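You operate a simulated robot arm through the tools that you are given. There is no shell and no other tool. Be economical: measure what you need, move in short steps, check, and stop when the job is done.

You are at the controls of a simulated robot arm. One attempt, no reset.

JOB
Open the left drawer, take the grey pad from the film table and leave it in the inside of the left drawer, then shut the drawer. Then take the green board on the top of the steel stand and put it away on the lower middle shelf of the side shelving. The order counts.

It is judged by the outcome, as a careful person would: the job done as asked, and still so three seconds after it is handed in. It fails if anything else is knocked over, pushed out of place, dropped, spilled or broken.

ROBOT AND FRAMES
A 7-joint arm with a two-finger gripper on a trunk, on a base that drives. Base frame: it is fixed to the floor where the robot stands at the start and does not move with it; the origin is under the middle of the robot, x ahead of it, y to its left, z up. Lengths are in mm, angles in rad, forces in N, time in s.
With the tool pointing down near the work surface it reaches from about 380 to 780 mm from the robot's upright axis, wherever it stands. Its first joint turns from -2.496 to 2.496 rad. Places, roughly: green board [-2000, -2250, 750]; grey pad (5x4x4 cm) [-1200, -2400, 800]; inside of the left drawer [700, 0, 800]; left drawer [700, 0, 900]; lower middle shelf of the side shelving [-1300, 6900, 700]. Payload 2.45 kg.
The TCP is the grasp point between the finger pads, 26 mm short of the fingertips. In the tool frame z runs along the fingers and y along their closing line. Largest opening 96 mm; the body of the gripper starts 69 mm behind the TCP.
Orientation is that of the tool frame in the base frame, as a unit quaternion [w, x, y, z]. With the fingers straight down and closing along the base's y, the tool's x points along the base's -x, its y along +y and its z along -z.

CONTROLS
- The arm moves only by the tool step_arm. Its argument "series" is a list of rows, each an object of numbers (a shift or turn left out is 0, a gripper value left out holds the last): "tx", "ty", "tz": the shift along the base's x, y, z in mm; "ax", "ay", "az": the turn, a rotation vector about the base's x, y, z in degrees; "hand": the finger opening in mm, from 0 to 96. In form: [{"tx": .., "ty": .., "tz": .., "ax": .., "ay": .., "az": .., "hand": ..}, ...]. A call has 1 to 8 rows; each row shifts and turns the commanded pose from where the row before left it. Rows are played at 5 a second. More than 50 mm and 0.15 rad between two rows, or a gripper value outside its range, and nothing of the call is played. A pose out of reach is approached as far as the arm can. The call stops where the force on the tool passes 40 N (or 10 N more than at its start, if that is more) or the arm is blocked; 0.2 s more then pass. Each finger halts on what it meets, pressing with about 43 N; the grip force reading is that of the motor and also rises with nothing between the fingers. The clock runs only during rows and for 0.2 s after the last one: add rows that do not move to give the fingers time. It gives the time, the measured TCP pose, the force on the tool (base axes), the opening and the grip force at its end, in the units of the frame above (readings bear some noise), with the torque about the TCP (base axes, N m) and any sound that the robot's microphone picked up.
- Cameras (640 x 400 px; columns grow to the right, rows downward): "scene" is now at [33, 150.2, 1541.9]; the picture's right is [-0.36, -0.93, 0.00], its down [-0.54, 0.21, -0.81] and it looks along [0.76, -0.29, -0.58] (base axes); focal length 296 px, centre (320, 200). "wrist" rides on the gripper at [82, 3, -98] in the tool frame; the picture's right is [-0.04, 1.00, 0.00], its down [-0.73, -0.03, -0.68] and it looks along [-0.68, -0.03, 0.73] (tool axes); focal length 256 px, centre (320, 200). There is no depth. A picture from a camera that has moved, and an enlarged one, comes with that camera's place and axes in the base frame and with its lens.
- get_image(camera): a new picture of that camera. The clock stands still meanwhile.
- lift_body(by): slides the trunk up (or, below 0, down) by that many mm; the arm and the scene camera ride with it, the base frame stays. It gives what a move gives, with no picture.
- base_move(legs): drives the robot by 1 to 6 legs, each [ahead, turn to the left] in mm and rad, along the robot's own axes; the way and the turn of a leg run together, so that a leg with both is an arc; at most 1500 mm and 3.142 rad a leg. The arm and the cameras ride along, it lands a little off, and it stops where it bumps. It gives what a move gives.
- head_to(pan, tilt): turns the head with the scene camera to pan (to the left, within 2.705 rad either way) and tilt (down, from -0.506 to 1.204), counted from straight ahead of the robot. It gives what a move gives.
- inspect(camera, box): a new picture of the part [left, top, right, bottom] of that camera's present view, enlarged. The clock stands still meanwhile.
- close_job(): hands the job in; it is judged then, once.

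Go step by step. Nothing tells you exact positions but the pictures and the camera data: compare them with the known pose of the tool, close in by small moves and look again before you grip or let go. The budget is 165 turns and 120 pictures, counting those below and the enlarged ones. Unless the task says otherwise, let go and move clear before handing in, and close with one line.

The tools are called as a command line: name --argument value ..., lists and objects as JSON in quotes. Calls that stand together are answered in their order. step_arm: Moves the arm, as the interface text tells. Its arguments: {"type":"object","properties":{"series":{"type":"array","items":{"type":"object","properties":{"tx":{"type":"number"},"ty":{"type":"number"},"tz":{"type":"number"},"ax":{"type":"number"},"ay":{"type":"number"},"az":{"type":"number"},"hand":{"type":"number"}}}}},"required":["series"]} The other tools are called the same way: lift_body (by) slides the trunk up or down; base_move (legs) drives the base; head_to (pan, tilt) turns the head that bears the scene camera; get_image (camera) takes a picture; inspect (camera, box) takes an enlarged picture of a part of a camera's view; close_job () hands the job in.

At the start:

```text
time: 0.0
tool_pos: [563.8, -23.0, 1189.4]
tcp_rot: [0.0, 0.0, 1.0, 0.001]
wrist_force: [-0.4, -0.8, 0.8]
wrist_torque: [0.02, 0.01, -0.01]
gripper_width: 96.1
grip_force: 0.1
trunk travel left (down, up): [-575.0, 65.0]
robot x, y, heading: [-0.3, 0.8, 0.002]
head pan, tilt: [-0.368, 0.62]
```

scene: 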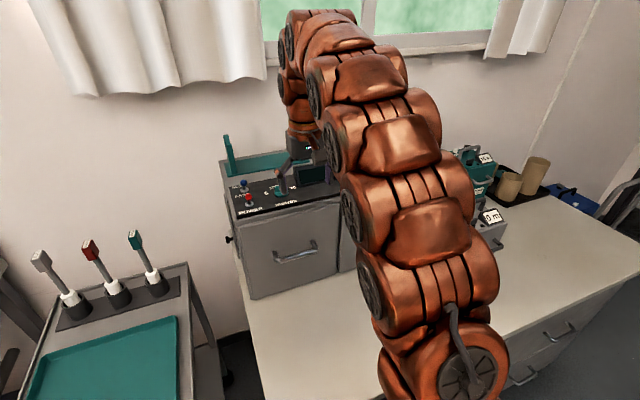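
wrist: 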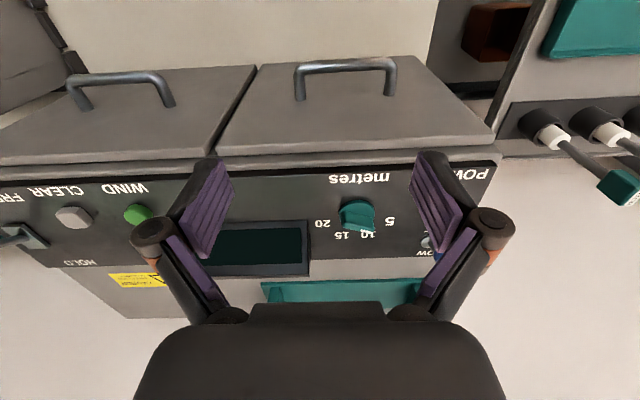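

I see the bench machine with two drawers ahead; the left drawer's handle seems to be near [570, 8, 985]. I'll look closer before doing anything.

inspect --camera "scene" --box '[200, 120, 400, 320]'

inspect --camera "wrist" --box '[180, 0, 520, 212]'

```text
2.00 times, centred on (300, 220) of scene
camera zoom: at [33.0, 150.2, 1541.9], right [-0.36, -0.93, 0.0], down [-0.54, 0.21, -0.81], along [0.76, -0.29, -0.58], focal length 592 px, centre (360, 160)
```

zoom: 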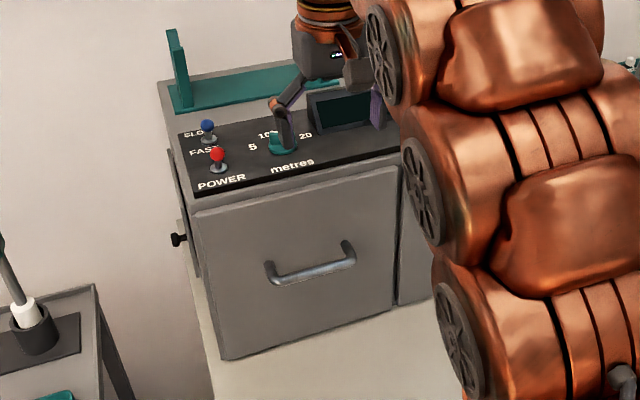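

```text
1.88 times, centred on (350, 106) of wrist
camera zoom: at [482.9, -19.0, 1288.2], right [0.04, 1.0, 0.0], down [0.73, -0.03, 0.68], along [0.68, -0.03, -0.73], focal length 482 px, centre (264, 377)
```

zoom: 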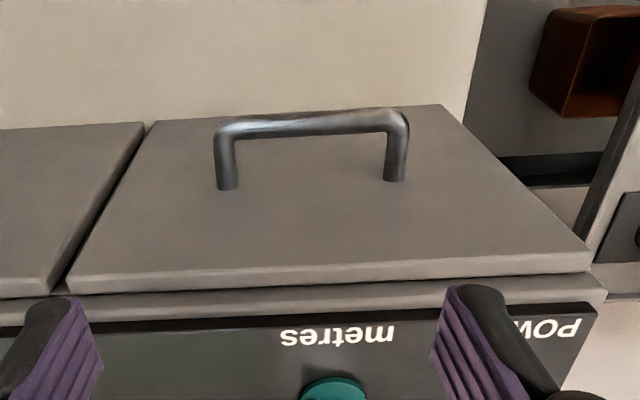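

The bar of the left handle triangulates to x≈567, z≈977, y from about -45 to 60, about 38 mm in front of the panel. I'll back off and roll the gripper so that the fingers can close vertically on the bar.

step_arm --series '[{"tx": -20, "az": 8.5}, {"tx": -20, "az": 8.5}, {"tx": -20, "az": 8.5}, {"tx": -20, "az": 8.5}, {"tx": -20, "az": 8.5}, {"tx": -20, "az": 8.5}, {"tx": -10, "az": 8.5}, {"tx": -10, "az": 8.5}]'

step_arm --series '[{"az": 8}, {"az": 7}, {"az": 7}, {"ay": -8}, {"ay": -8}, {"ay": -8}, {"ay": -8}, {"ay": -8}]'

step_arm --series '[{"ay": -8}, {"ay": -8}, {"ay": -8}, {"ay": -8}, {"ay": -8}]'

head_to --pan 0.0 --tilt 0.75

get_image --camera "scene"

get_image --camera "wrist"

```text
time: 1.8
tool_pos: [424.5, -23.0, 1189.5]
tcp_rot: [-0.001, -0.559, 0.829, 0.0]
wrist_force: [0.1, -0.3, 0.2]
wrist_torque: [0.02, -0.01, -0.01]
gripper_width: 96.0
grip_force: 0.1
trunk travel left (down, up): [-575.0, 65.0]
robot x, y, heading: [0.7, 1.1, -0.003]
head pan, tilt: [-0.368, 0.62]
```

```text
time: 3.6
tool_pos: [425.4, -22.7, 1187.9]
tcp_rot: [-0.242, 0.664, -0.664, 0.243]
wrist_force: [0.0, -0.1, 0.3]
wrist_torque: [0.0, 0.04, -0.03]
gripper_width: 95.8
grip_force: 0.1
trunk travel left (down, up): [-575.0, 65.0]
robot x, y, heading: [-2.2, -0.2, 0.003]
head pan, tilt: [-0.368, 0.62]
```

```text
time: 4.8
tool_pos: [457.5, -18.0, 1246.4]
tcp_rot: [-0.396, 0.604, -0.585, 0.37]
wrist_force: [-1.1, 1.1, 0.4]
wrist_torque: [-0.03, 0.03, -0.01]
gripper_width: 96.1
grip_force: 0.0
out of reach, approached as far as the arm can: row 2, 3, 4, 5
trunk travel left (down, up): [-575.0, 65.0]
robot x, y, heading: [2.3, 3.7, 0.002]
head pan, tilt: [-0.368, 0.62]
```

```text
time: 5.7
tool_pos: [459.1, -16.8, 1246.6]
tcp_rot: [-0.395, 0.605, -0.585, 0.37]
wrist_force: [0.4, -0.3, -0.3]
wrist_torque: [0.02, 0.0, 0.0]
gripper_width: 95.9
grip_force: 0.1
trunk travel left (down, up): [-575.0, 65.0]
robot x, y, heading: [-2.6, 0.9, 0.003]
head pan, tilt: [0.0, 0.75]
```

```text
115 pictures are left
camera scene: at [33.8, 181.7, 1530.7], right [0.0, -1.0, 0.0], down [-0.68, 0.0, -0.73], along [0.73, 0.0, -0.68], focal length 296 px, centre (320, 200)
```

scene: 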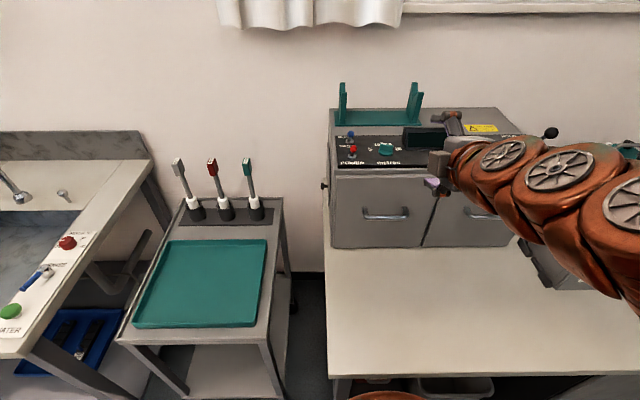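

```text
114 pictures are left
camera wrist: at [370.3, -102.3, 1282.8], right [-0.42, 0.04, -0.91], down [-0.64, 0.7, 0.32], along [0.65, 0.71, -0.27], focal length 256 px, centre (320, 200)
```

wrist: 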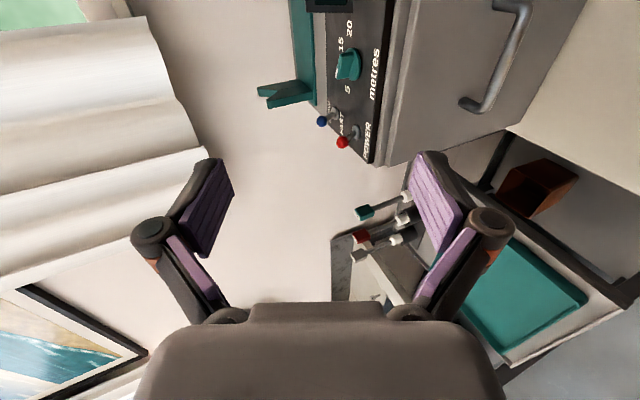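

The arm is tilted about 65° toward horizontal. I'll lower the trunk to bring the gripper to handle height, then check.

lift_body --by -260

step_arm --series '[{"tx": 8, "ty": 8, "hand": 60}, {"tx": 8, "ty": 8, "ay": -4}, {"tx": 8, "ty": 8, "ay": -4}, {"tx": 8, "ay": -4}]'

get_image --camera "scene"

get_image --camera "wrist"

```text
time: 8.3
tool_pos: [475.0, -20.1, 943.7]
tcp_rot: [-0.371, 0.618, -0.61, 0.33]
wrist_force: [-0.3, 0.6, -0.3]
wrist_torque: [0.0, 0.02, 0.03]
gripper_width: 95.9
grip_force: 0.0
trunk travel left (down, up): [-315.0, 325.0]
robot x, y, heading: [-2.2, 2.4, -0.001]
head pan, tilt: [0.0, 0.75]
```

```text
time: 9.5
tool_pos: [497.8, -16.2, 969.3]
tcp_rot: [0.396, -0.588, 0.589, -0.388]
wrist_force: [-0.6, -0.8, -0.3]
wrist_torque: [0.0, -0.01, 0.0]
gripper_width: 60.0
grip_force: 0.0
out of reach, approached as far as the arm can: row 2, 3, 4
trunk travel left (down, up): [-315.0, 325.0]
robot x, y, heading: [-0.3, 0.4, 0.0]
head pan, tilt: [0.0, 0.75]
stopped in row 4: the arm was blocked; the commanded pose is now the measured one
```

```text
113 pictures are left
camera scene: at [33.6, 181.8, 1269.0], right [0.0, -1.0, 0.0], down [-0.68, 0.0, -0.73], along [0.73, 0.0, -0.68], focal length 296 px, centre (320, 200)
```

scene: 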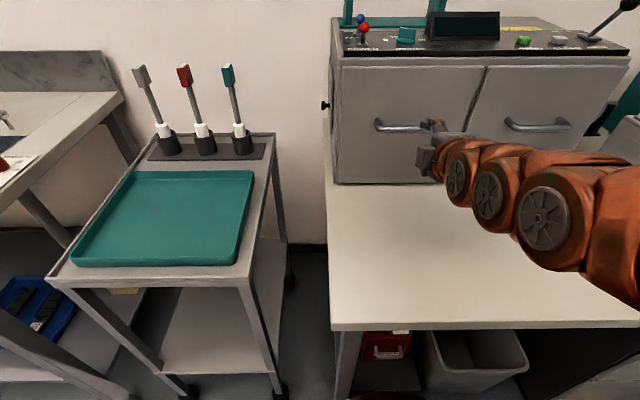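

```text
112 pictures are left
camera wrist: at [405.7, -97.7, 1004.7], right [-0.39, 0.05, -0.92], down [-0.62, 0.73, 0.3], along [0.68, 0.69, -0.25], focal length 256 px, centre (320, 200)
```

wrist: 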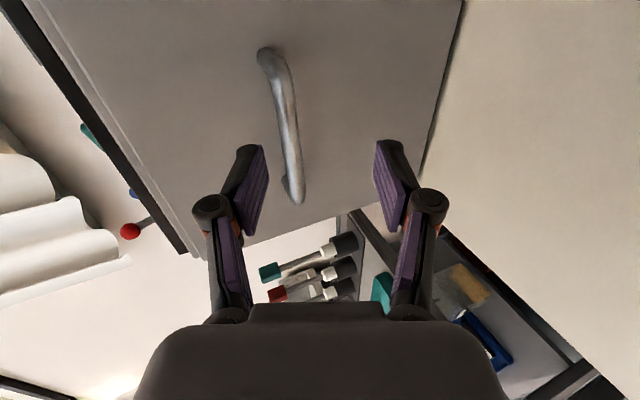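

The tilt stops at about 23° below horizontal, which is good enough. I'll line up with the bar along the tool axis (bar around z≈971) and approach.

step_arm --series '[{"tz": 15, "ty": 10}, {"tz": 15, "ty": 10}, {"tx": 18, "tz": -7}, {"tx": 18, "tz": -8}]'

get_image --camera "wrist"

inspect --camera "scene" --box '[330, 60, 530, 185]'

```text
time: 10.5
tool_pos: [531.4, 6.4, 992.6]
tcp_rot: [-0.401, 0.586, -0.585, 0.392]
wrist_force: [0.5, 0.4, 0.1]
wrist_torque: [-0.01, -0.01, 0.03]
gripper_width: 60.0
grip_force: 0.1
trunk travel left (down, up): [-315.0, 325.0]
robot x, y, heading: [-1.3, 2.9, -0.003]
head pan, tilt: [0.0, 0.75]
```

```text
111 pictures are left
camera wrist: at [439.4, -75.9, 1025.9], right [-0.37, 0.05, -0.93], down [-0.63, 0.72, 0.29], along [0.69, 0.69, -0.24], focal length 256 px, centre (320, 200)
```

wrist: 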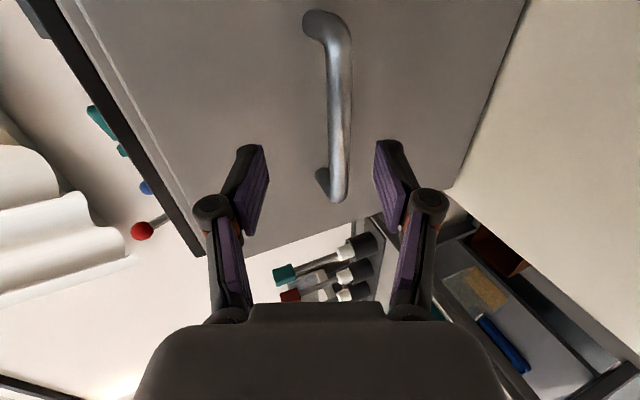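

```text
3.20 times, centred on (430, 122) of scene
camera zoom: at [33.7, 181.8, 1269.9], right [0.0, -1.0, 0.0], down [-0.68, 0.0, -0.73], along [0.73, 0.0, -0.68], focal length 947 px, centre (-32, 448)
```

zoom: 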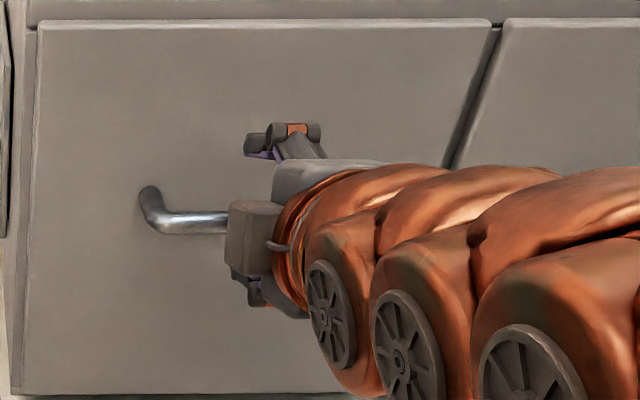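

The bar lies between the fingers, slightly nearer the lower one. I'll advance onto it and close.

step_arm --series '[{"tz": -5, "tx": 8}, {"tx": 10, "tz": -6}, {"tx": 10, "tz": -6}, {"hand": 60}]'

get_image --camera "wrist"

```text
time: 11.5
tool_pos: [560.9, 5.4, 973.7]
tcp_rot: [0.399, -0.586, 0.588, -0.39]
wrist_force: [0.0, 0.5, -0.4]
wrist_torque: [0.0, -0.05, 0.01]
gripper_width: 59.8
grip_force: 0.0
trunk travel left (down, up): [-315.0, 325.0]
robot x, y, heading: [-1.3, 3.6, 0.0]
head pan, tilt: [0.0, 0.75]
```

```text
109 pictures are left
camera wrist: at [468.3, -77.0, 1007.5], right [-0.38, 0.05, -0.92], down [-0.62, 0.73, 0.29], along [0.69, 0.69, -0.24], focal length 256 px, centre (320, 200)
```

wrist: 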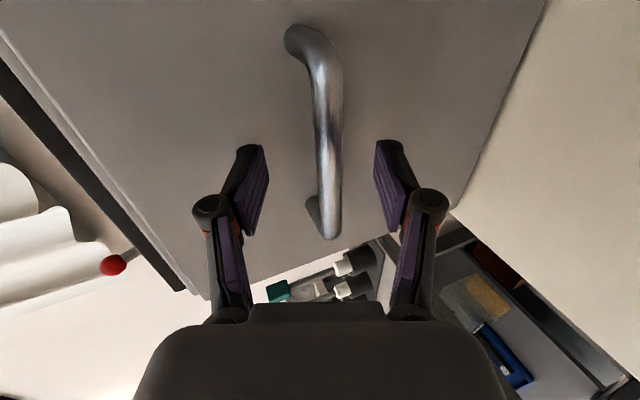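

step_arm --series '[{"hand": 0}, {"hand": 0}, {"hand": 0}, {"hand": 0}, {"hand": 0}]'

```text
time: 12.7
tool_pos: [558.9, 4.1, 969.3]
tcp_rot: [-0.394, 0.59, -0.589, 0.387]
wrist_force: [-4.1, 2.0, -8.7]
wrist_torque: [-0.58, 0.12, 0.18]
gripper_width: 13.4
grip_force: 40.1
trunk travel left (down, up): [-315.0, 325.0]
robot x, y, heading: [2.3, 0.8, -0.0]
head pan, tilt: [0.0, 0.75]
stopped in row 5: the force on the tool passed its limit at 42 N (the readings are from after the stop); the commanded pose is now the measured one
```

Gripped the bar (13 mm). Now I pull it straight toward the robot, first with the arm.

step_arm --series '[{"tx": -10}, {"tx": -15}, {"tx": -15}, {"tx": -15}, {"tx": -15}]'

get_image --camera "scene"

```text
time: 13.8
tool_pos: [495.0, 3.6, 969.5]
tcp_rot: [0.388, -0.592, 0.593, -0.384]
wrist_force: [1.5, 15.1, -2.9]
wrist_torque: [-0.86, -0.02, -0.53]
gripper_width: 13.0
grip_force: 39.3
out of reach, approached as far as the arm can: row 5
trunk travel left (down, up): [-315.0, 325.0]
robot x, y, heading: [-1.4, 0.9, 0.001]
head pan, tilt: [0.0, 0.75]
```

```text
108 pictures are left
camera scene: at [33.4, 183.0, 1272.0], right [0.0, -1.0, 0.0], down [-0.68, 0.0, -0.73], along [0.73, 0.0, -0.68], focal length 296 px, centre (320, 200)
```

scene: 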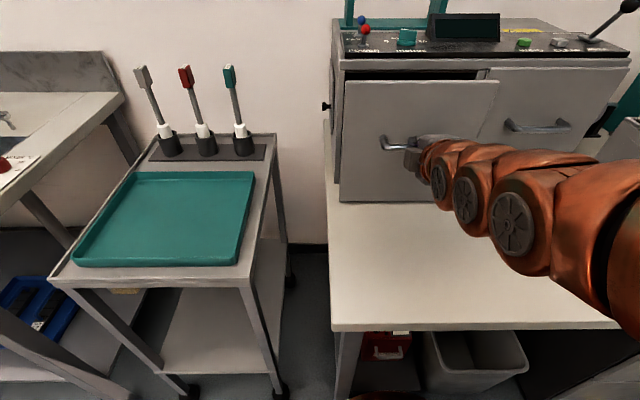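

The drawer is sliding out. I'll use the base to draw it further.

base_move --legs '[[-120, 0]]'

get_image --camera "scene"

```text
time: 15.1
tool_pos: [373.6, 3.5, 969.8]
tcp_rot: [0.392, -0.591, 0.592, -0.383]
wrist_force: [1.0, -28.0, 5.1]
wrist_torque: [-1.06, -0.08, -0.06]
gripper_width: 13.2
grip_force: 39.5
trunk travel left (down, up): [-315.0, 325.0]
robot x, y, heading: [-120.0, 2.0, -0.001]
head pan, tilt: [0.0, 0.75]
```

```text
107 pictures are left
camera scene: at [-85.9, 180.0, 1271.4], right [0.0, -1.0, 0.0], down [-0.68, 0.0, -0.73], along [0.73, 0.0, -0.68], focal length 296 px, centre (320, 200)
```

scene: 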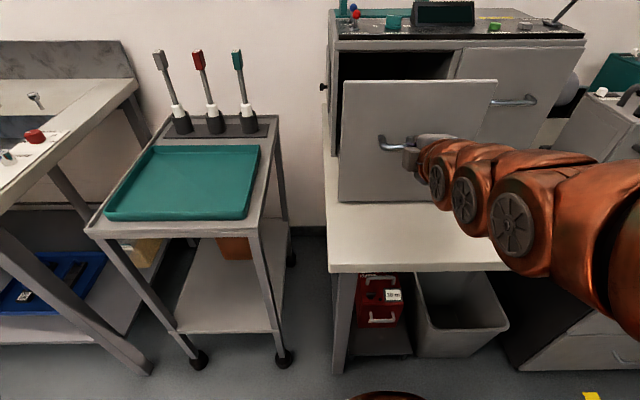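

The drawer is out about 186 mm. I'll release, back off along the tool axis, raise the trunk and look inside.

step_arm --series '[{"hand": 60}, {"hand": 60}, {"hand": 60}, {"hand": 60}]'

base_move --legs '[[-120, 0]]'

lift_body --by 320

get_image --camera "scene"

```text
time: 16.1
tool_pos: [374.6, 4.7, 966.4]
tcp_rot: [0.389, -0.592, 0.593, -0.382]
wrist_force: [0.5, -0.3, 0.0]
wrist_torque: [0.01, -0.04, 0.02]
gripper_width: 60.0
grip_force: 0.1
trunk travel left (down, up): [-315.0, 325.0]
robot x, y, heading: [-122.7, -0.1, -0.002]
head pan, tilt: [0.0, 0.75]
```

```text
time: 17.3
tool_pos: [253.1, 5.2, 968.7]
tcp_rot: [0.389, -0.592, 0.593, -0.383]
wrist_force: [-0.1, 0.2, 0.0]
wrist_torque: [0.01, 0.0, -0.04]
gripper_width: 59.9
grip_force: 0.0
trunk travel left (down, up): [-315.0, 325.0]
robot x, y, heading: [-239.1, -0.3, -0.004]
head pan, tilt: [0.0, 0.75]
```

```text
time: 20.5
tool_pos: [252.8, 4.5, 1287.3]
tcp_rot: [0.39, -0.592, 0.593, -0.383]
wrist_force: [-0.4, 1.0, 0.1]
wrist_torque: [0.01, -0.01, 0.0]
gripper_width: 59.9
grip_force: 0.0
trunk travel left (down, up): [-635.0, 5.0]
robot x, y, heading: [-240.6, 2.6, -0.006]
head pan, tilt: [0.0, 0.75]
```

```text
106 pictures are left
camera scene: at [-206.1, 182.2, 1590.6], right [0.0, -1.0, 0.0], down [-0.68, 0.0, -0.73], along [0.73, 0.0, -0.68], focal length 296 px, centre (320, 200)
```

scene: 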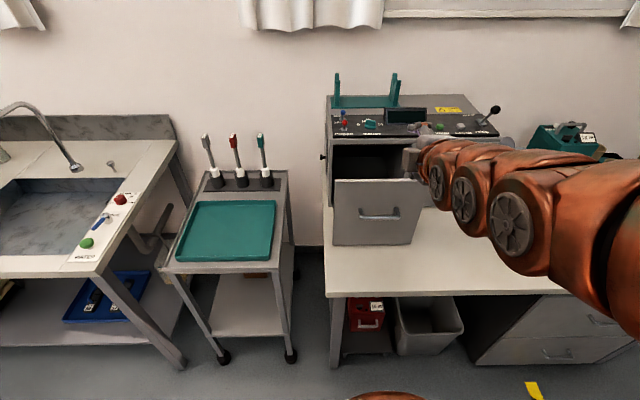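

Drawer open. Now I look around the room toward the film table and steel stand.

head_to --pan -1.95 --tilt 0.35

get_image --camera "scene"

head_to --pan -1.0 --tilt 0.6

get_image --camera "scene"

head_to --pan 1.75 --tilt 0.3

get_image --camera "scene"

head_to --pan 2.7 --tilt 0.3

get_image --camera "scene"

```text
time: 22.4
tool_pos: [253.1, 4.0, 1288.3]
tcp_rot: [0.39, -0.591, 0.593, -0.383]
wrist_force: [-0.1, -0.2, 0.5]
wrist_torque: [0.01, 0.01, -0.07]
gripper_width: 60.1
grip_force: 0.0
trunk travel left (down, up): [-635.0, 5.0]
robot x, y, heading: [-240.8, 0.3, -0.005]
head pan, tilt: [-1.95, 0.351]
```

```text
105 pictures are left
camera scene: at [-323.8, 96.3, 1626.3], right [-0.93, 0.37, 0.0], down [0.13, 0.32, -0.94], along [-0.35, -0.87, -0.34], focal length 296 px, centre (320, 200)
```

scene: 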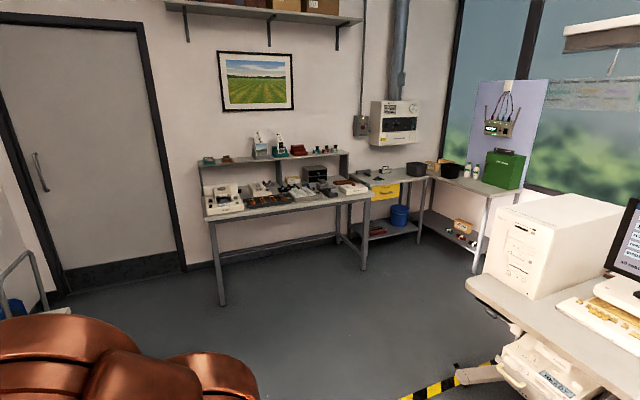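

```text
time: 23.6
tool_pos: [253.2, 3.5, 1287.6]
tcp_rot: [0.39, -0.592, 0.593, -0.383]
wrist_force: [-0.7, 1.0, -0.3]
wrist_torque: [0.01, 0.0, 0.0]
gripper_width: 60.2
grip_force: 0.0
trunk travel left (down, up): [-635.0, 5.0]
robot x, y, heading: [-242.5, 2.2, -0.006]
head pan, tilt: [-1.0, 0.6]
```

```text
104 pictures are left
camera scene: at [-241.7, 108.0, 1603.6], right [-0.84, -0.54, 0.0], down [-0.3, 0.48, -0.83], along [0.44, -0.7, -0.56], focal length 296 px, centre (320, 200)
```

scene: 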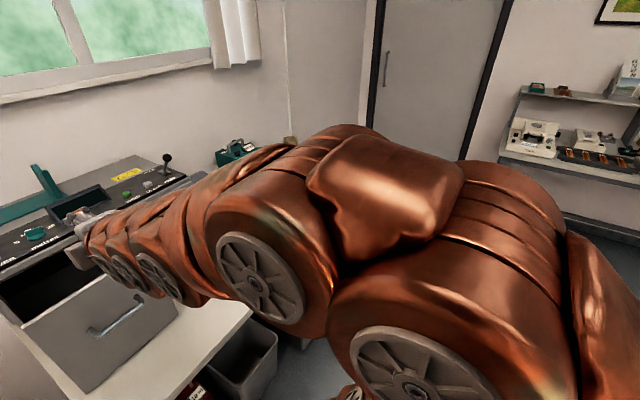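

```text
time: 26.1
tool_pos: [253.7, 4.9, 1288.7]
tcp_rot: [0.389, -0.592, 0.593, -0.383]
wrist_force: [0.5, 0.0, 0.0]
wrist_torque: [0.0, -0.01, 0.02]
gripper_width: 60.0
grip_force: 0.1
trunk travel left (down, up): [-635.0, 5.0]
robot x, y, heading: [-243.6, -1.3, -0.007]
head pan, tilt: [1.751, 0.3]
```

```text
103 pictures are left
camera scene: at [-305.2, 274.6, 1631.0], right [0.98, 0.17, 0.0], down [0.05, -0.29, -0.96], along [-0.17, 0.94, -0.3], focal length 296 px, centre (320, 200)
```

scene: 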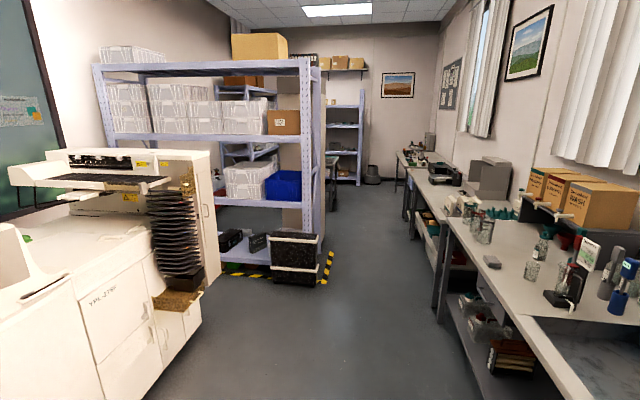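

```text
time: 27.3
tool_pos: [254.7, 5.4, 1288.0]
tcp_rot: [0.39, -0.592, 0.593, -0.383]
wrist_force: [0.6, -0.3, -0.6]
wrist_torque: [0.05, 0.0, 0.02]
gripper_width: 60.2
grip_force: 0.0
trunk travel left (down, up): [-635.0, 5.0]
robot x, y, heading: [-241.6, -1.1, -0.008]
head pan, tilt: [2.7, 0.3]
```

```text
102 pictures are left
camera scene: at [-373.2, 223.0, 1631.0], right [0.43, 0.9, 0.0], down [0.27, -0.13, -0.96], along [-0.86, 0.41, -0.3], focal length 296 px, centre (320, 200)
```

scene: 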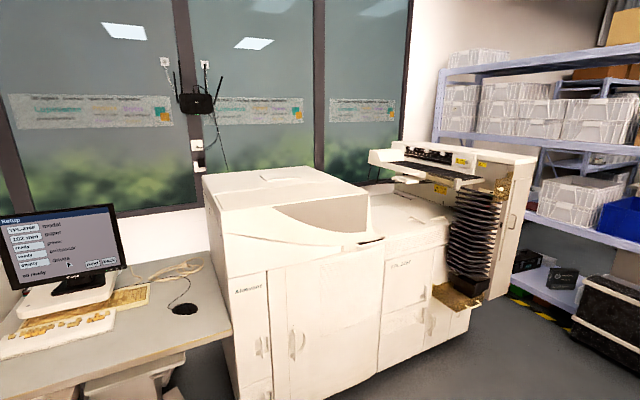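

The bench against the far wall looks like the film table, with a steel stand beside it. I'll zoom there.

head_to --pan -1.95 --tilt 0.35

inspect --camera "scene" --box '[190, 120, 370, 240]'

inspect --camera "scene" --box '[340, 130, 530, 270]'

```text
time: 31.0
tool_pos: [253.3, 3.4, 1287.8]
tcp_rot: [0.39, -0.592, 0.593, -0.382]
wrist_force: [0.5, 0.3, 0.0]
wrist_torque: [-0.04, 0.03, -0.01]
gripper_width: 60.0
grip_force: 0.2
trunk travel left (down, up): [-635.0, 5.0]
robot x, y, heading: [-244.1, 2.7, -0.005]
head pan, tilt: [-1.95, 0.351]
```

```text
3.33 times, centred on (280, 180) of scene
camera zoom: at [-323.8, 96.3, 1626.3], right [-0.93, 0.37, 0.0], down [0.13, 0.32, -0.94], along [-0.35, -0.87, -0.34], focal length 987 px, centre (453, 267)
```

zoom: 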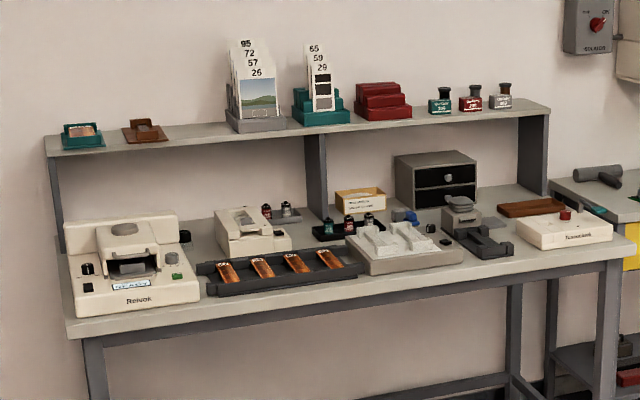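

```text
2.86 times, centred on (435, 200) of scene
camera zoom: at [-323.8, 96.3, 1626.3], right [-0.93, 0.37, 0.0], down [0.13, 0.32, -0.94], along [-0.35, -0.87, -0.34], focal length 846 px, centre (-9, 200)
```

zoom: 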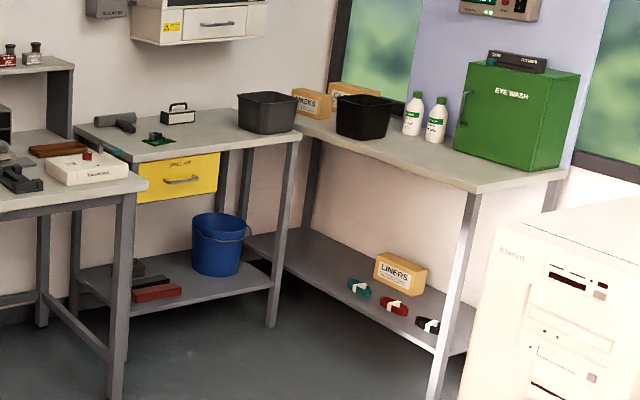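

The green board is on the stand beside the film table; the pad must be among the items near the middle of the film table. I'll drive closer.

base_move --legs '[[0, -2.11], [1450, 0], [0, 0.54]]'

head_to --pan 0.1 --tilt 0.45

get_image --camera "scene"

```text
time: 44.8
tool_pos: [-1043.9, -1712.4, 1287.9]
tcp_rot: [-0.006, 0.018, 0.838, -0.546]
wrist_force: [0.5, 0.0, -0.1]
wrist_torque: [0.05, 0.0, 0.0]
gripper_width: 60.1
grip_force: 0.0
trunk travel left (down, up): [-635.0, 5.0]
robot x, y, heading: [-1026.0, -1218.1, -1.621]
head pan, tilt: [-1.95, 0.351]
```

```text
time: 46.8
tool_pos: [-1043.6, -1711.8, 1287.6]
tcp_rot: [-0.007, 0.019, 0.837, -0.546]
wrist_force: [1.1, -1.3, -0.5]
wrist_torque: [0.01, 0.01, 0.04]
gripper_width: 59.8
grip_force: 0.1
trunk travel left (down, up): [-635.0, 5.0]
robot x, y, heading: [-1028.6, -1219.8, -1.616]
head pan, tilt: [0.099, 0.45]
```

```text
99 pictures are left
camera scene: at [-838.0, -1267.8, 1617.1], right [-1.0, -0.05, 0.0], down [-0.02, 0.43, -0.9], along [0.05, -0.9, -0.44], focal length 296 px, centre (320, 200)
```

scene: 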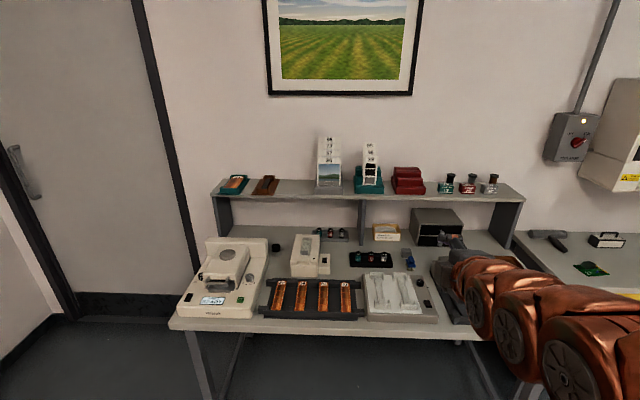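

inspect --camera "scene" --box '[340, 200, 500, 300]'

inspect --camera "scene" --box '[220, 220, 380, 320]'

inspect --camera "scene" --box '[520, 210, 640, 310]'

```text
4.00 times, centred on (420, 250) of scene
camera zoom: at [-838.0, -1267.8, 1617.1], right [-1.0, -0.05, 0.0], down [-0.02, 0.43, -0.9], along [0.05, -0.9, -0.44], focal length 1184 px, centre (-80, 0)
```

zoom: 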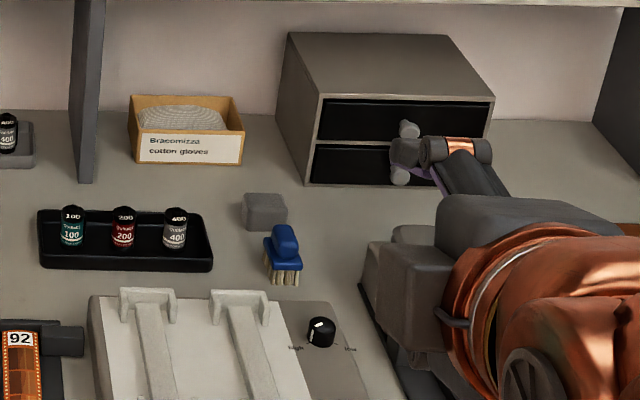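

```text
4.00 times, centred on (300, 270) of scene
camera zoom: at [-838.0, -1267.8, 1617.1], right [-1.0, -0.05, 0.0], down [-0.02, 0.43, -0.9], along [0.05, -0.9, -0.44], focal length 1184 px, centre (400, -80)
```

zoom: 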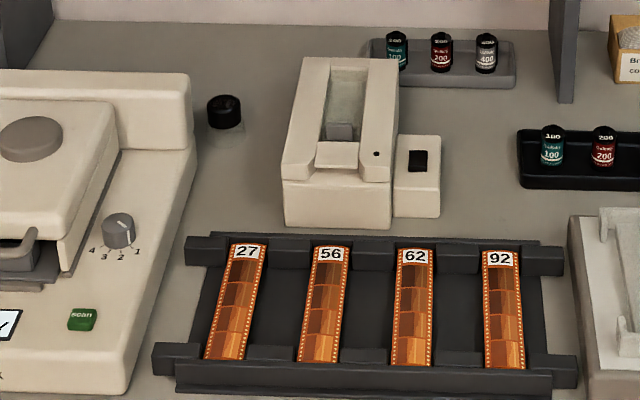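

```text
4.00 times, centred on (580, 260) of scene
camera zoom: at [-838.0, -1267.8, 1617.1], right [-1.0, -0.05, 0.0], down [-0.02, 0.43, -0.9], along [0.05, -0.9, -0.44], focal length 1184 px, centre (-720, -40)
```

zoom: 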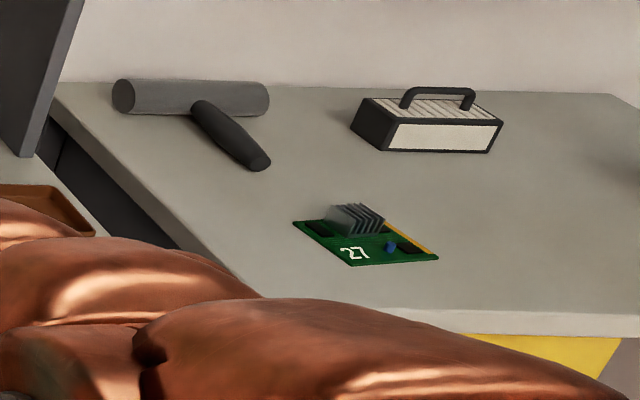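

The grey pad is the small block behind the blue brush, at about [-1171, -2412, 790]. I'll first bring the tool back to pointing down with the fingers closing sideways.

step_arm --series '[{"ax": 8.4, "ay": -0.4}, {"ax": 8.4, "ay": -0.4}, {"ax": 8.4, "ay": -0.4}, {"ax": 8.4, "ay": -0.4}, {"ax": 8.4, "ay": -0.4}, {"ax": 8.4, "ay": -0.4}, {"ax": 8.4, "ay": -0.4}, {"ax": 8.2, "ay": -0.4}]'

step_arm --series '[{"az": -8.2}, {"az": -8.2}, {"az": -8.2}, {"az": -8.2}, {"az": -8.2}, {"az": -8.2}, {"az": -8.2}, {"az": -8.2}]'

step_arm --series '[{"az": -8.2}, {"az": -8.2}, {"az": -8.0}, {"hand": 75}, {"hand": 75}]'

base_move --legs '[[0, -0.131], [510, 0], [0, 0.176]]'

get_image --camera "wrist"

```text
time: 48.6
tool_pos: [-1044.9, -1711.0, 1288.7]
tcp_rot: [0.007, 0.027, 1.0, 0.008]
wrist_force: [0.0, 1.4, 0.0]
wrist_torque: [-0.03, 0.01, 0.02]
gripper_width: 60.1
grip_force: 0.0
trunk travel left (down, up): [-635.0, 5.0]
robot x, y, heading: [-1028.4, -1217.3, -1.611]
head pan, tilt: [0.099, 0.45]
```

```text
time: 50.4
tool_pos: [-1043.7, -1711.5, 1289.0]
tcp_rot: [0.01, 0.564, 0.826, 0.003]
wrist_force: [0.6, 0.1, 0.4]
wrist_torque: [-0.01, 0.01, -0.04]
gripper_width: 60.3
grip_force: 0.1
trunk travel left (down, up): [-635.0, 5.0]
robot x, y, heading: [-1028.8, -1217.4, -1.618]
head pan, tilt: [0.099, 0.45]
```

```text
time: 51.6
tool_pos: [-1044.3, -1711.7, 1287.5]
tcp_rot: [0.01, 0.725, 0.688, 0.001]
wrist_force: [-0.7, -0.3, 0.8]
wrist_torque: [0.01, 0.02, -0.02]
gripper_width: 75.1
grip_force: 0.0
trunk travel left (down, up): [-635.0, 5.0]
robot x, y, heading: [-1025.9, -1218.1, -1.616]
head pan, tilt: [0.099, 0.45]
```

```text
time: 55.9
tool_pos: [-1115.0, -2230.9, 1286.6]
tcp_rot: [0.01, 0.708, 0.706, 0.002]
wrist_force: [-1.0, -0.2, 0.2]
wrist_torque: [0.01, -0.01, 0.02]
gripper_width: 75.0
grip_force: 0.0
trunk travel left (down, up): [-635.0, 5.0]
robot x, y, heading: [-1120.5, -1737.5, -1.571]
head pan, tilt: [0.099, 0.45]
```

```text
95 pictures are left
camera wrist: at [-1111.9, -2148.0, 1384.7], right [1.0, -0.04, 0.02], down [-0.04, -0.72, 0.69], along [-0.02, -0.69, -0.73], focal length 256 px, centre (320, 200)
```

wrist: 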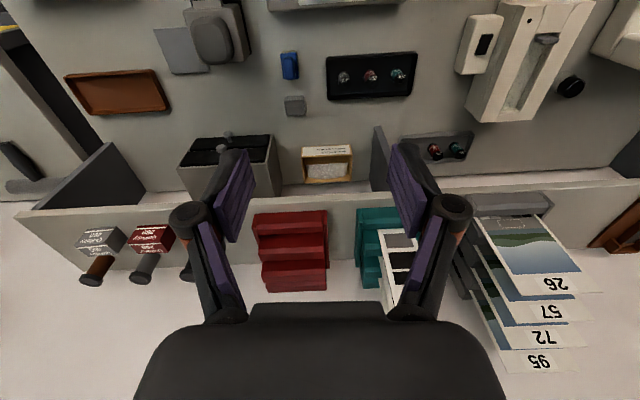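

Two rays put the pad's top near [-1170, -2392, 816], with the shelf edge about 80 mm behind it. I'll lean the tool slightly away from the shelf, lower the trunk and move over the pad.

step_arm --series '[{"ax": -6}, {"ax": -6}, {"tx": -15, "ty": -25}, {"tx": -15, "ty": -25}, {"tx": -15, "ty": -25}, {"tx": -10, "ty": -25}]'

lift_body --by -360

get_image --camera "wrist"

get_image --camera "scene"

```text
time: 57.3
tool_pos: [-1169.5, -2329.9, 1287.2]
tcp_rot: [0.084, 0.704, 0.701, -0.072]
wrist_force: [0.1, 0.2, 0.2]
wrist_torque: [-0.02, 0.01, 0.0]
gripper_width: 74.9
grip_force: 0.1
trunk travel left (down, up): [-635.0, 5.0]
robot x, y, heading: [-1120.9, -1738.1, -1.568]
head pan, tilt: [0.099, 0.45]
```

```text
time: 60.8
tool_pos: [-1169.7, -2329.4, 927.4]
tcp_rot: [0.085, 0.704, 0.702, -0.072]
wrist_force: [0.1, 0.0, -0.7]
wrist_torque: [0.05, -0.01, -0.02]
gripper_width: 74.9
grip_force: 0.0
trunk travel left (down, up): [-275.0, 365.0]
robot x, y, heading: [-1122.6, -1738.2, -1.569]
head pan, tilt: [0.099, 0.45]
```

```text
94 pictures are left
camera wrist: at [-1167.3, -2228.0, 1005.0], right [1.0, -0.04, 0.03], down [-0.04, -0.57, 0.82], along [-0.02, -0.82, -0.57], focal length 256 px, centre (320, 200)
```

wrist: 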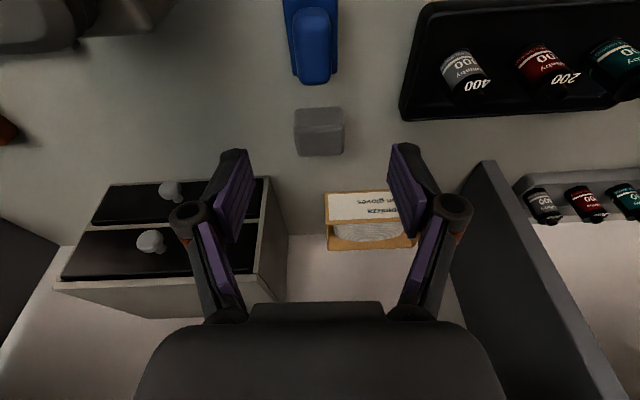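

```text
93 pictures are left
camera scene: at [-928.8, -1778.2, 1257.1], right [-0.99, -0.1, 0.0], down [-0.04, 0.43, -0.9], along [0.09, -0.9, -0.44], focal length 296 px, centre (320, 200)
```

scene: 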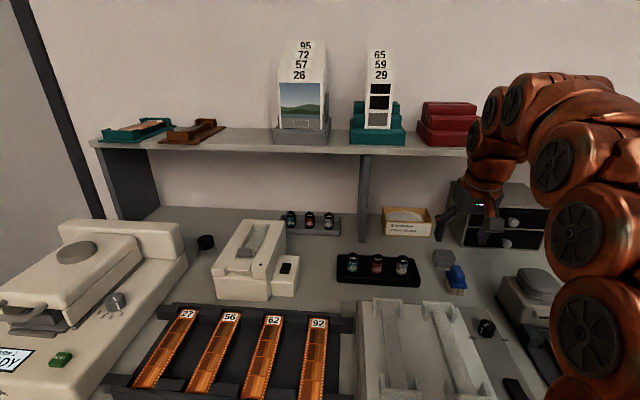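

The pad is centred between the fingers laterally. I move over it and partly down, then look again.

step_arm --series '[{"ty": -25}, {"ty": -25}, {"ty": -22}, {"tz": -20}, {"tz": -20}, {"tz": -20}, {"tz": -15}]'

get_image --camera "wrist"

inspect --camera "scene" --box '[400, 160, 560, 320]'

```text
time: 62.4
tool_pos: [-1169.3, -2403.6, 850.2]
tcp_rot: [0.084, 0.703, 0.702, -0.072]
wrist_force: [0.3, -0.4, -0.2]
wrist_torque: [-0.03, 0.04, 0.02]
gripper_width: 74.4
grip_force: 0.1
trunk travel left (down, up): [-275.0, 365.0]
robot x, y, heading: [-1122.0, -1734.6, -1.57]
head pan, tilt: [0.099, 0.45]
```

```text
92 pictures are left
camera wrist: at [-1167.9, -2301.5, 929.3], right [1.0, -0.04, 0.03], down [-0.04, -0.57, 0.82], along [-0.02, -0.82, -0.57], focal length 256 px, centre (320, 200)
```

wrist: 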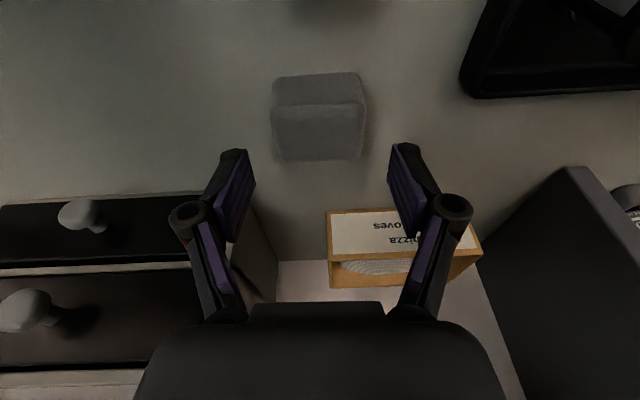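

```text
2.50 times, centred on (480, 240) of scene
camera zoom: at [-928.8, -1778.2, 1257.1], right [-0.99, -0.1, 0.0], down [-0.04, 0.43, -0.9], along [0.09, -0.9, -0.44], focal length 740 px, centre (-80, 100)
```

zoom: 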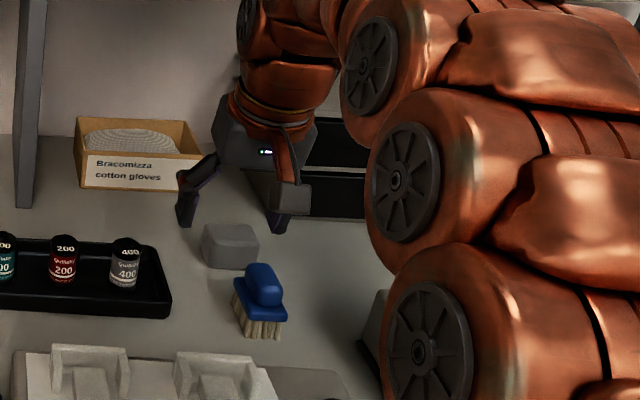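

Top of pad at z≈816, centred. Descending to z≈806 and gripping.

step_arm --series '[{"tz": -15, "ty": 2}, {"tz": -15, "ty": 1}, {"tz": -13}, {"hand": 20}, {"hand": 20}, {"hand": 20}, {"hand": 20}, {"hand": 20}]'

get_image --camera "wrist"

```text
time: 63.4
tool_pos: [-1168.3, -2401.4, 822.0]
tcp_rot: [0.093, 0.703, 0.7, -0.081]
wrist_force: [7.4, 15.0, 53.9]
wrist_torque: [0.68, -0.87, -0.12]
gripper_width: 73.7
grip_force: 29.1
trunk travel left (down, up): [-275.0, 365.0]
robot x, y, heading: [-1119.6, -1734.6, -1.566]
head pan, tilt: [0.099, 0.45]
stopped in row 4: the force on the tool passed its limit at 44 N (the readings are from after the stop); the commanded pose is now the measured one
```

```text
90 pictures are left
camera wrist: at [-1166.5, -2297.5, 896.1], right [1.0, -0.04, 0.03], down [-0.04, -0.54, 0.84], along [-0.02, -0.84, -0.55], focal length 256 px, centre (320, 200)
```

wrist: 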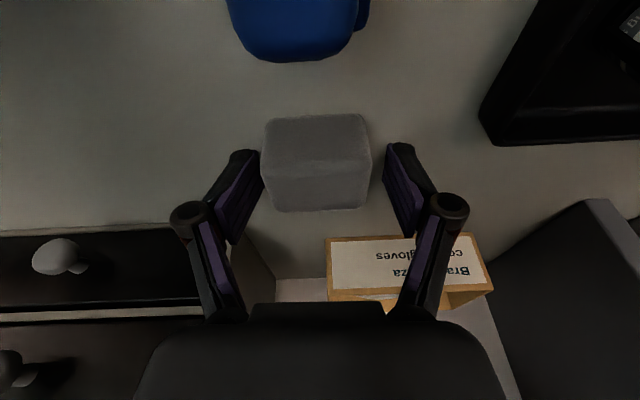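

The fingertips touched the table (so it is near z 796). I ease up and look closely at the alignment.

step_arm --series '[{"tz": 4}, {"tz": 3, "hand": 74}]'

inspect --camera "wrist" --box '[160, 60, 480, 260]'

inspect --camera "scene" --box '[400, 200, 520, 320]'

```text
time: 63.8
tool_pos: [-1171.7, -2402.5, 827.2]
tcp_rot: [0.096, 0.702, 0.7, -0.087]
wrist_force: [-5.1, 12.6, 54.9]
wrist_torque: [0.62, 1.59, -0.09]
gripper_width: 45.0
grip_force: 35.3
trunk travel left (down, up): [-275.0, 365.0]
robot x, y, heading: [-1123.7, -1734.2, -1.568]
head pan, tilt: [0.099, 0.45]
stopped in row 1: the force on the tool passed its limit at 70 N (the readings are from after the stop); the commanded pose is now the measured one
```

```text
2.00 times, centred on (320, 160) of wrist
camera zoom: at [-1168.7, -2297.8, 901.3], right [1.0, -0.04, 0.02], down [-0.04, -0.53, 0.84], along [-0.02, -0.84, -0.53], focal length 512 px, centre (320, 280)
```

zoom: 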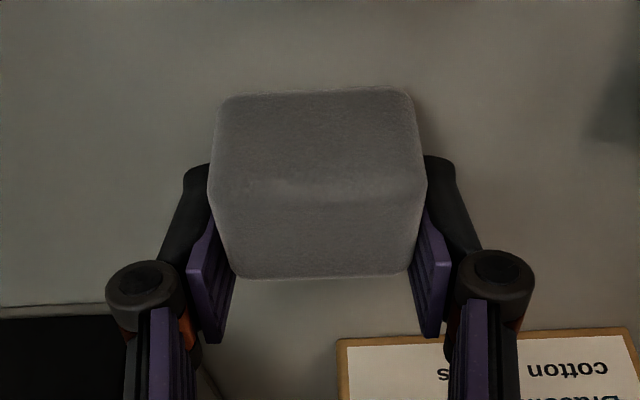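

```text
3.33 times, centred on (460, 260) of scene
camera zoom: at [-928.7, -1775.0, 1257.5], right [-0.99, -0.1, 0.0], down [-0.04, 0.43, -0.9], along [0.09, -0.9, -0.43], focal length 987 px, centre (-147, 0)
```

zoom: 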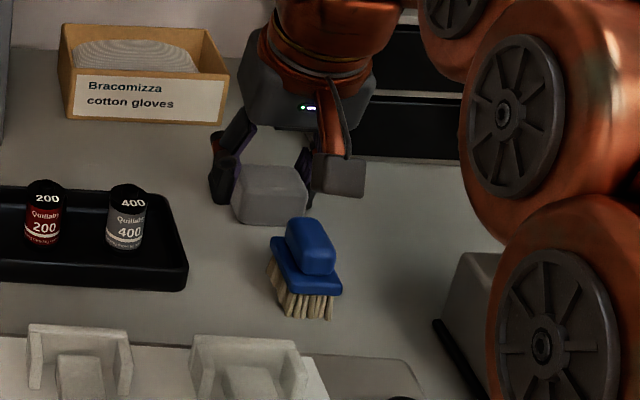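

The fingers have closed on the pad (45 mm, gripped). I'll lift gently to relieve the downward pressing.

step_arm --series '[{"tz": 6, "hand": 20}, {"tz": 8}, {"tz": 10}]'

get_image --camera "wrist"

```text
time: 64.6
tool_pos: [-1168.5, -2403.7, 844.0]
tcp_rot: [0.091, 0.702, 0.702, -0.081]
wrist_force: [-0.1, 0.1, 0.9]
wrist_torque: [0.0, -0.02, 0.02]
gripper_width: 44.1
grip_force: 42.6
trunk travel left (down, up): [-275.0, 365.0]
robot x, y, heading: [-1122.1, -1736.0, -1.566]
head pan, tilt: [0.099, 0.45]
```

```text
87 pictures are left
camera wrist: at [-1167.2, -2300.2, 918.6], right [1.0, -0.04, 0.03], down [-0.04, -0.55, 0.84], along [-0.02, -0.84, -0.55], focal length 256 px, centre (320, 200)
```

wrist: 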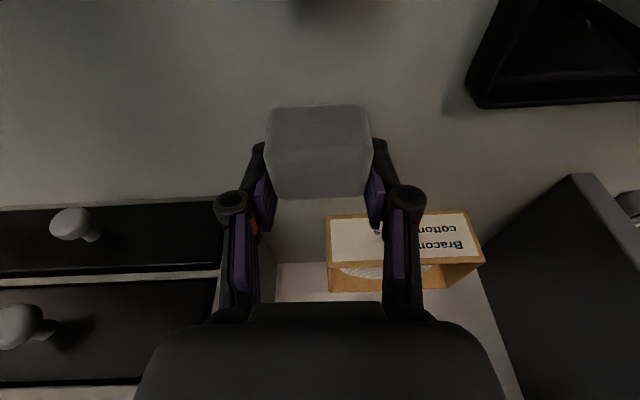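

The pad is held. I raise it clear, draw the arm in, lift the trunk and return to the drawer.

step_arm --series '[{"tz": 25}, {"tz": 25}, {"tz": 25, "ty": 20}, {"ty": 35}, {"ty": 35}, {"ty": 35}, {"ty": 35}, {"ty": 20}]'

lift_body --by 360

base_move --legs '[[-300, 0], [0, 2.6], [500, 0]]'

head_to --pan 0.0 --tilt 0.5

get_image --camera "scene"

get_image --camera "wrist"

```text
time: 66.4
tool_pos: [-1168.7, -2221.9, 918.8]
tcp_rot: [0.092, 0.703, 0.7, -0.081]
wrist_force: [-0.8, 0.6, -0.3]
wrist_torque: [0.0, 0.01, -0.02]
gripper_width: 44.3
grip_force: 43.3
trunk travel left (down, up): [-275.0, 365.0]
robot x, y, heading: [-1121.1, -1735.2, -1.569]
head pan, tilt: [0.099, 0.45]
```

```text
time: 69.9
tool_pos: [-1168.8, -2222.3, 1279.2]
tcp_rot: [0.092, 0.703, 0.701, -0.081]
wrist_force: [-1.2, -0.1, -0.1]
wrist_torque: [0.04, 0.0, 0.02]
gripper_width: 44.5
grip_force: 42.7
trunk travel left (down, up): [-635.0, 5.0]
robot x, y, heading: [-1119.8, -1737.5, -1.567]
head pan, tilt: [0.099, 0.45]
```

```text
time: 80.6
tool_pos: [-561.8, -619.6, 1279.0]
tcp_rot: [0.104, -0.481, 0.868, 0.067]
wrist_force: [-0.3, -0.6, 0.7]
wrist_torque: [0.01, 0.0, -0.03]
gripper_width: 44.4
grip_force: 43.4
trunk travel left (down, up): [-635.0, 5.0]
robot x, y, heading: [-860.6, -1011.1, 1.019]
head pan, tilt: [0.099, 0.45]
```

```text
time: 81.2
tool_pos: [-562.3, -619.0, 1279.5]
tcp_rot: [0.103, -0.482, 0.868, 0.066]
wrist_force: [0.4, -0.7, 0.0]
wrist_torque: [-0.01, 0.02, 0.0]
gripper_width: 44.5
grip_force: 42.9
trunk travel left (down, up): [-635.0, 5.0]
robot x, y, heading: [-859.3, -1009.8, 1.02]
head pan, tilt: [0.0, 0.499]
```

```text
86 pictures are left
camera scene: at [-991.0, -878.4, 1612.7], right [0.85, -0.52, 0.0], down [-0.25, -0.41, -0.88], along [0.46, 0.75, -0.48], focal length 296 px, centre (320, 200)
```

scene: 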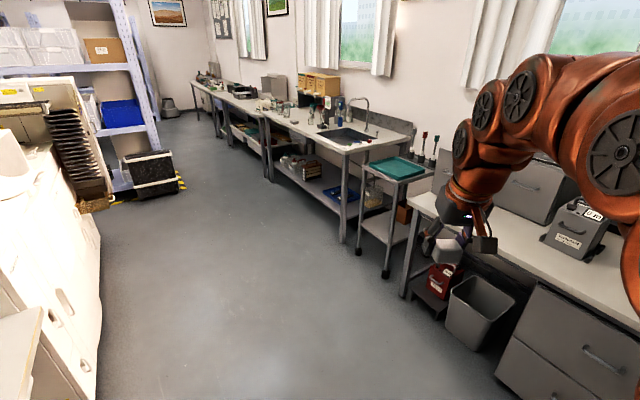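

```text
85 pictures are left
camera wrist: at [-617.7, -706.4, 1354.3], right [-0.83, 0.56, 0.03], down [0.32, 0.44, 0.84], along [0.46, 0.7, -0.55], focal length 256 px, centre (320, 200)
```

wrist: 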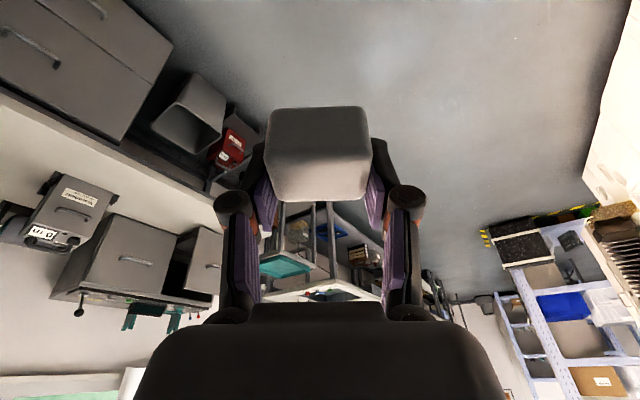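

Pad still held firmly. I drive back to stand in front of the open drawer.

base_move --legs '[[0, -0.085], [1250, 0], [0, -0.935]]'

head_to --pan -0.1 --tilt 0.75

get_image --camera "scene"

get_image --camera "wrist"

```text
time: 90.5
tool_pos: [373.2, -36.6, 1278.7]
tcp_rot: [0.122, -0.006, 0.992, 0.008]
wrist_force: [0.4, 1.2, -0.2]
wrist_torque: [-0.01, -0.02, -0.02]
gripper_width: 44.1
grip_force: 43.2
trunk travel left (down, up): [-635.0, 5.0]
robot x, y, heading: [-111.7, 3.8, 0.013]
head pan, tilt: [0.0, 0.499]
```

```text
time: 91.2
tool_pos: [373.2, -36.8, 1278.5]
tcp_rot: [0.123, -0.005, 0.992, 0.008]
wrist_force: [0.8, -0.1, -0.2]
wrist_torque: [0.01, 0.02, -0.04]
gripper_width: 44.3
grip_force: 42.7
trunk travel left (down, up): [-635.0, 5.0]
robot x, y, heading: [-117.1, 7.0, 0.02]
head pan, tilt: [-0.099, 0.75]
```

```text
84 pictures are left
camera scene: at [-83.2, 179.9, 1590.7], right [-0.08, -1.0, 0.0], down [-0.68, 0.06, -0.73], along [0.73, -0.06, -0.68], focal length 296 px, centre (320, 200)
```

scene: 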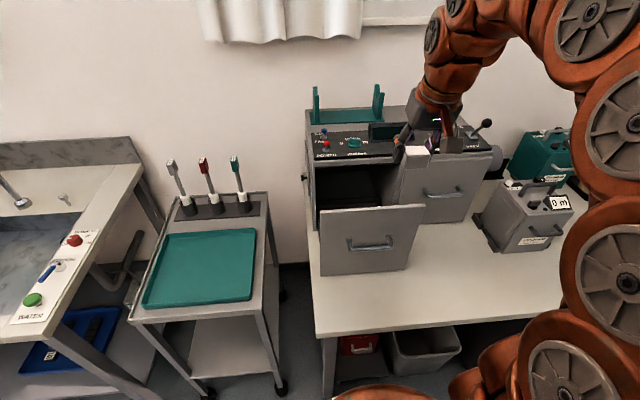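

```text
83 pictures are left
camera wrist: at [269.6, -34.6, 1354.3], right [0.03, 1.0, 0.03], down [0.55, -0.04, 0.84], along [0.84, -0.01, -0.55], focal length 256 px, centre (320, 200)
```

wrist: 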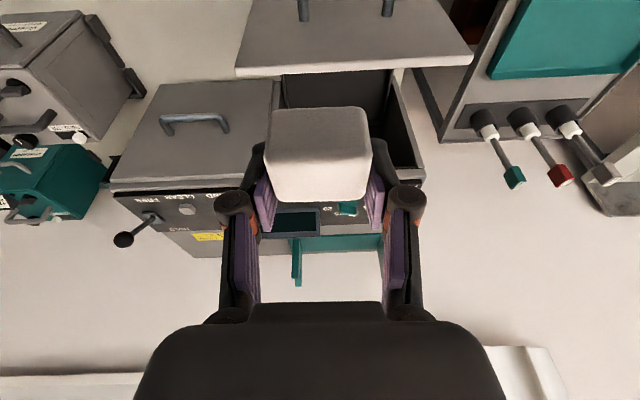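

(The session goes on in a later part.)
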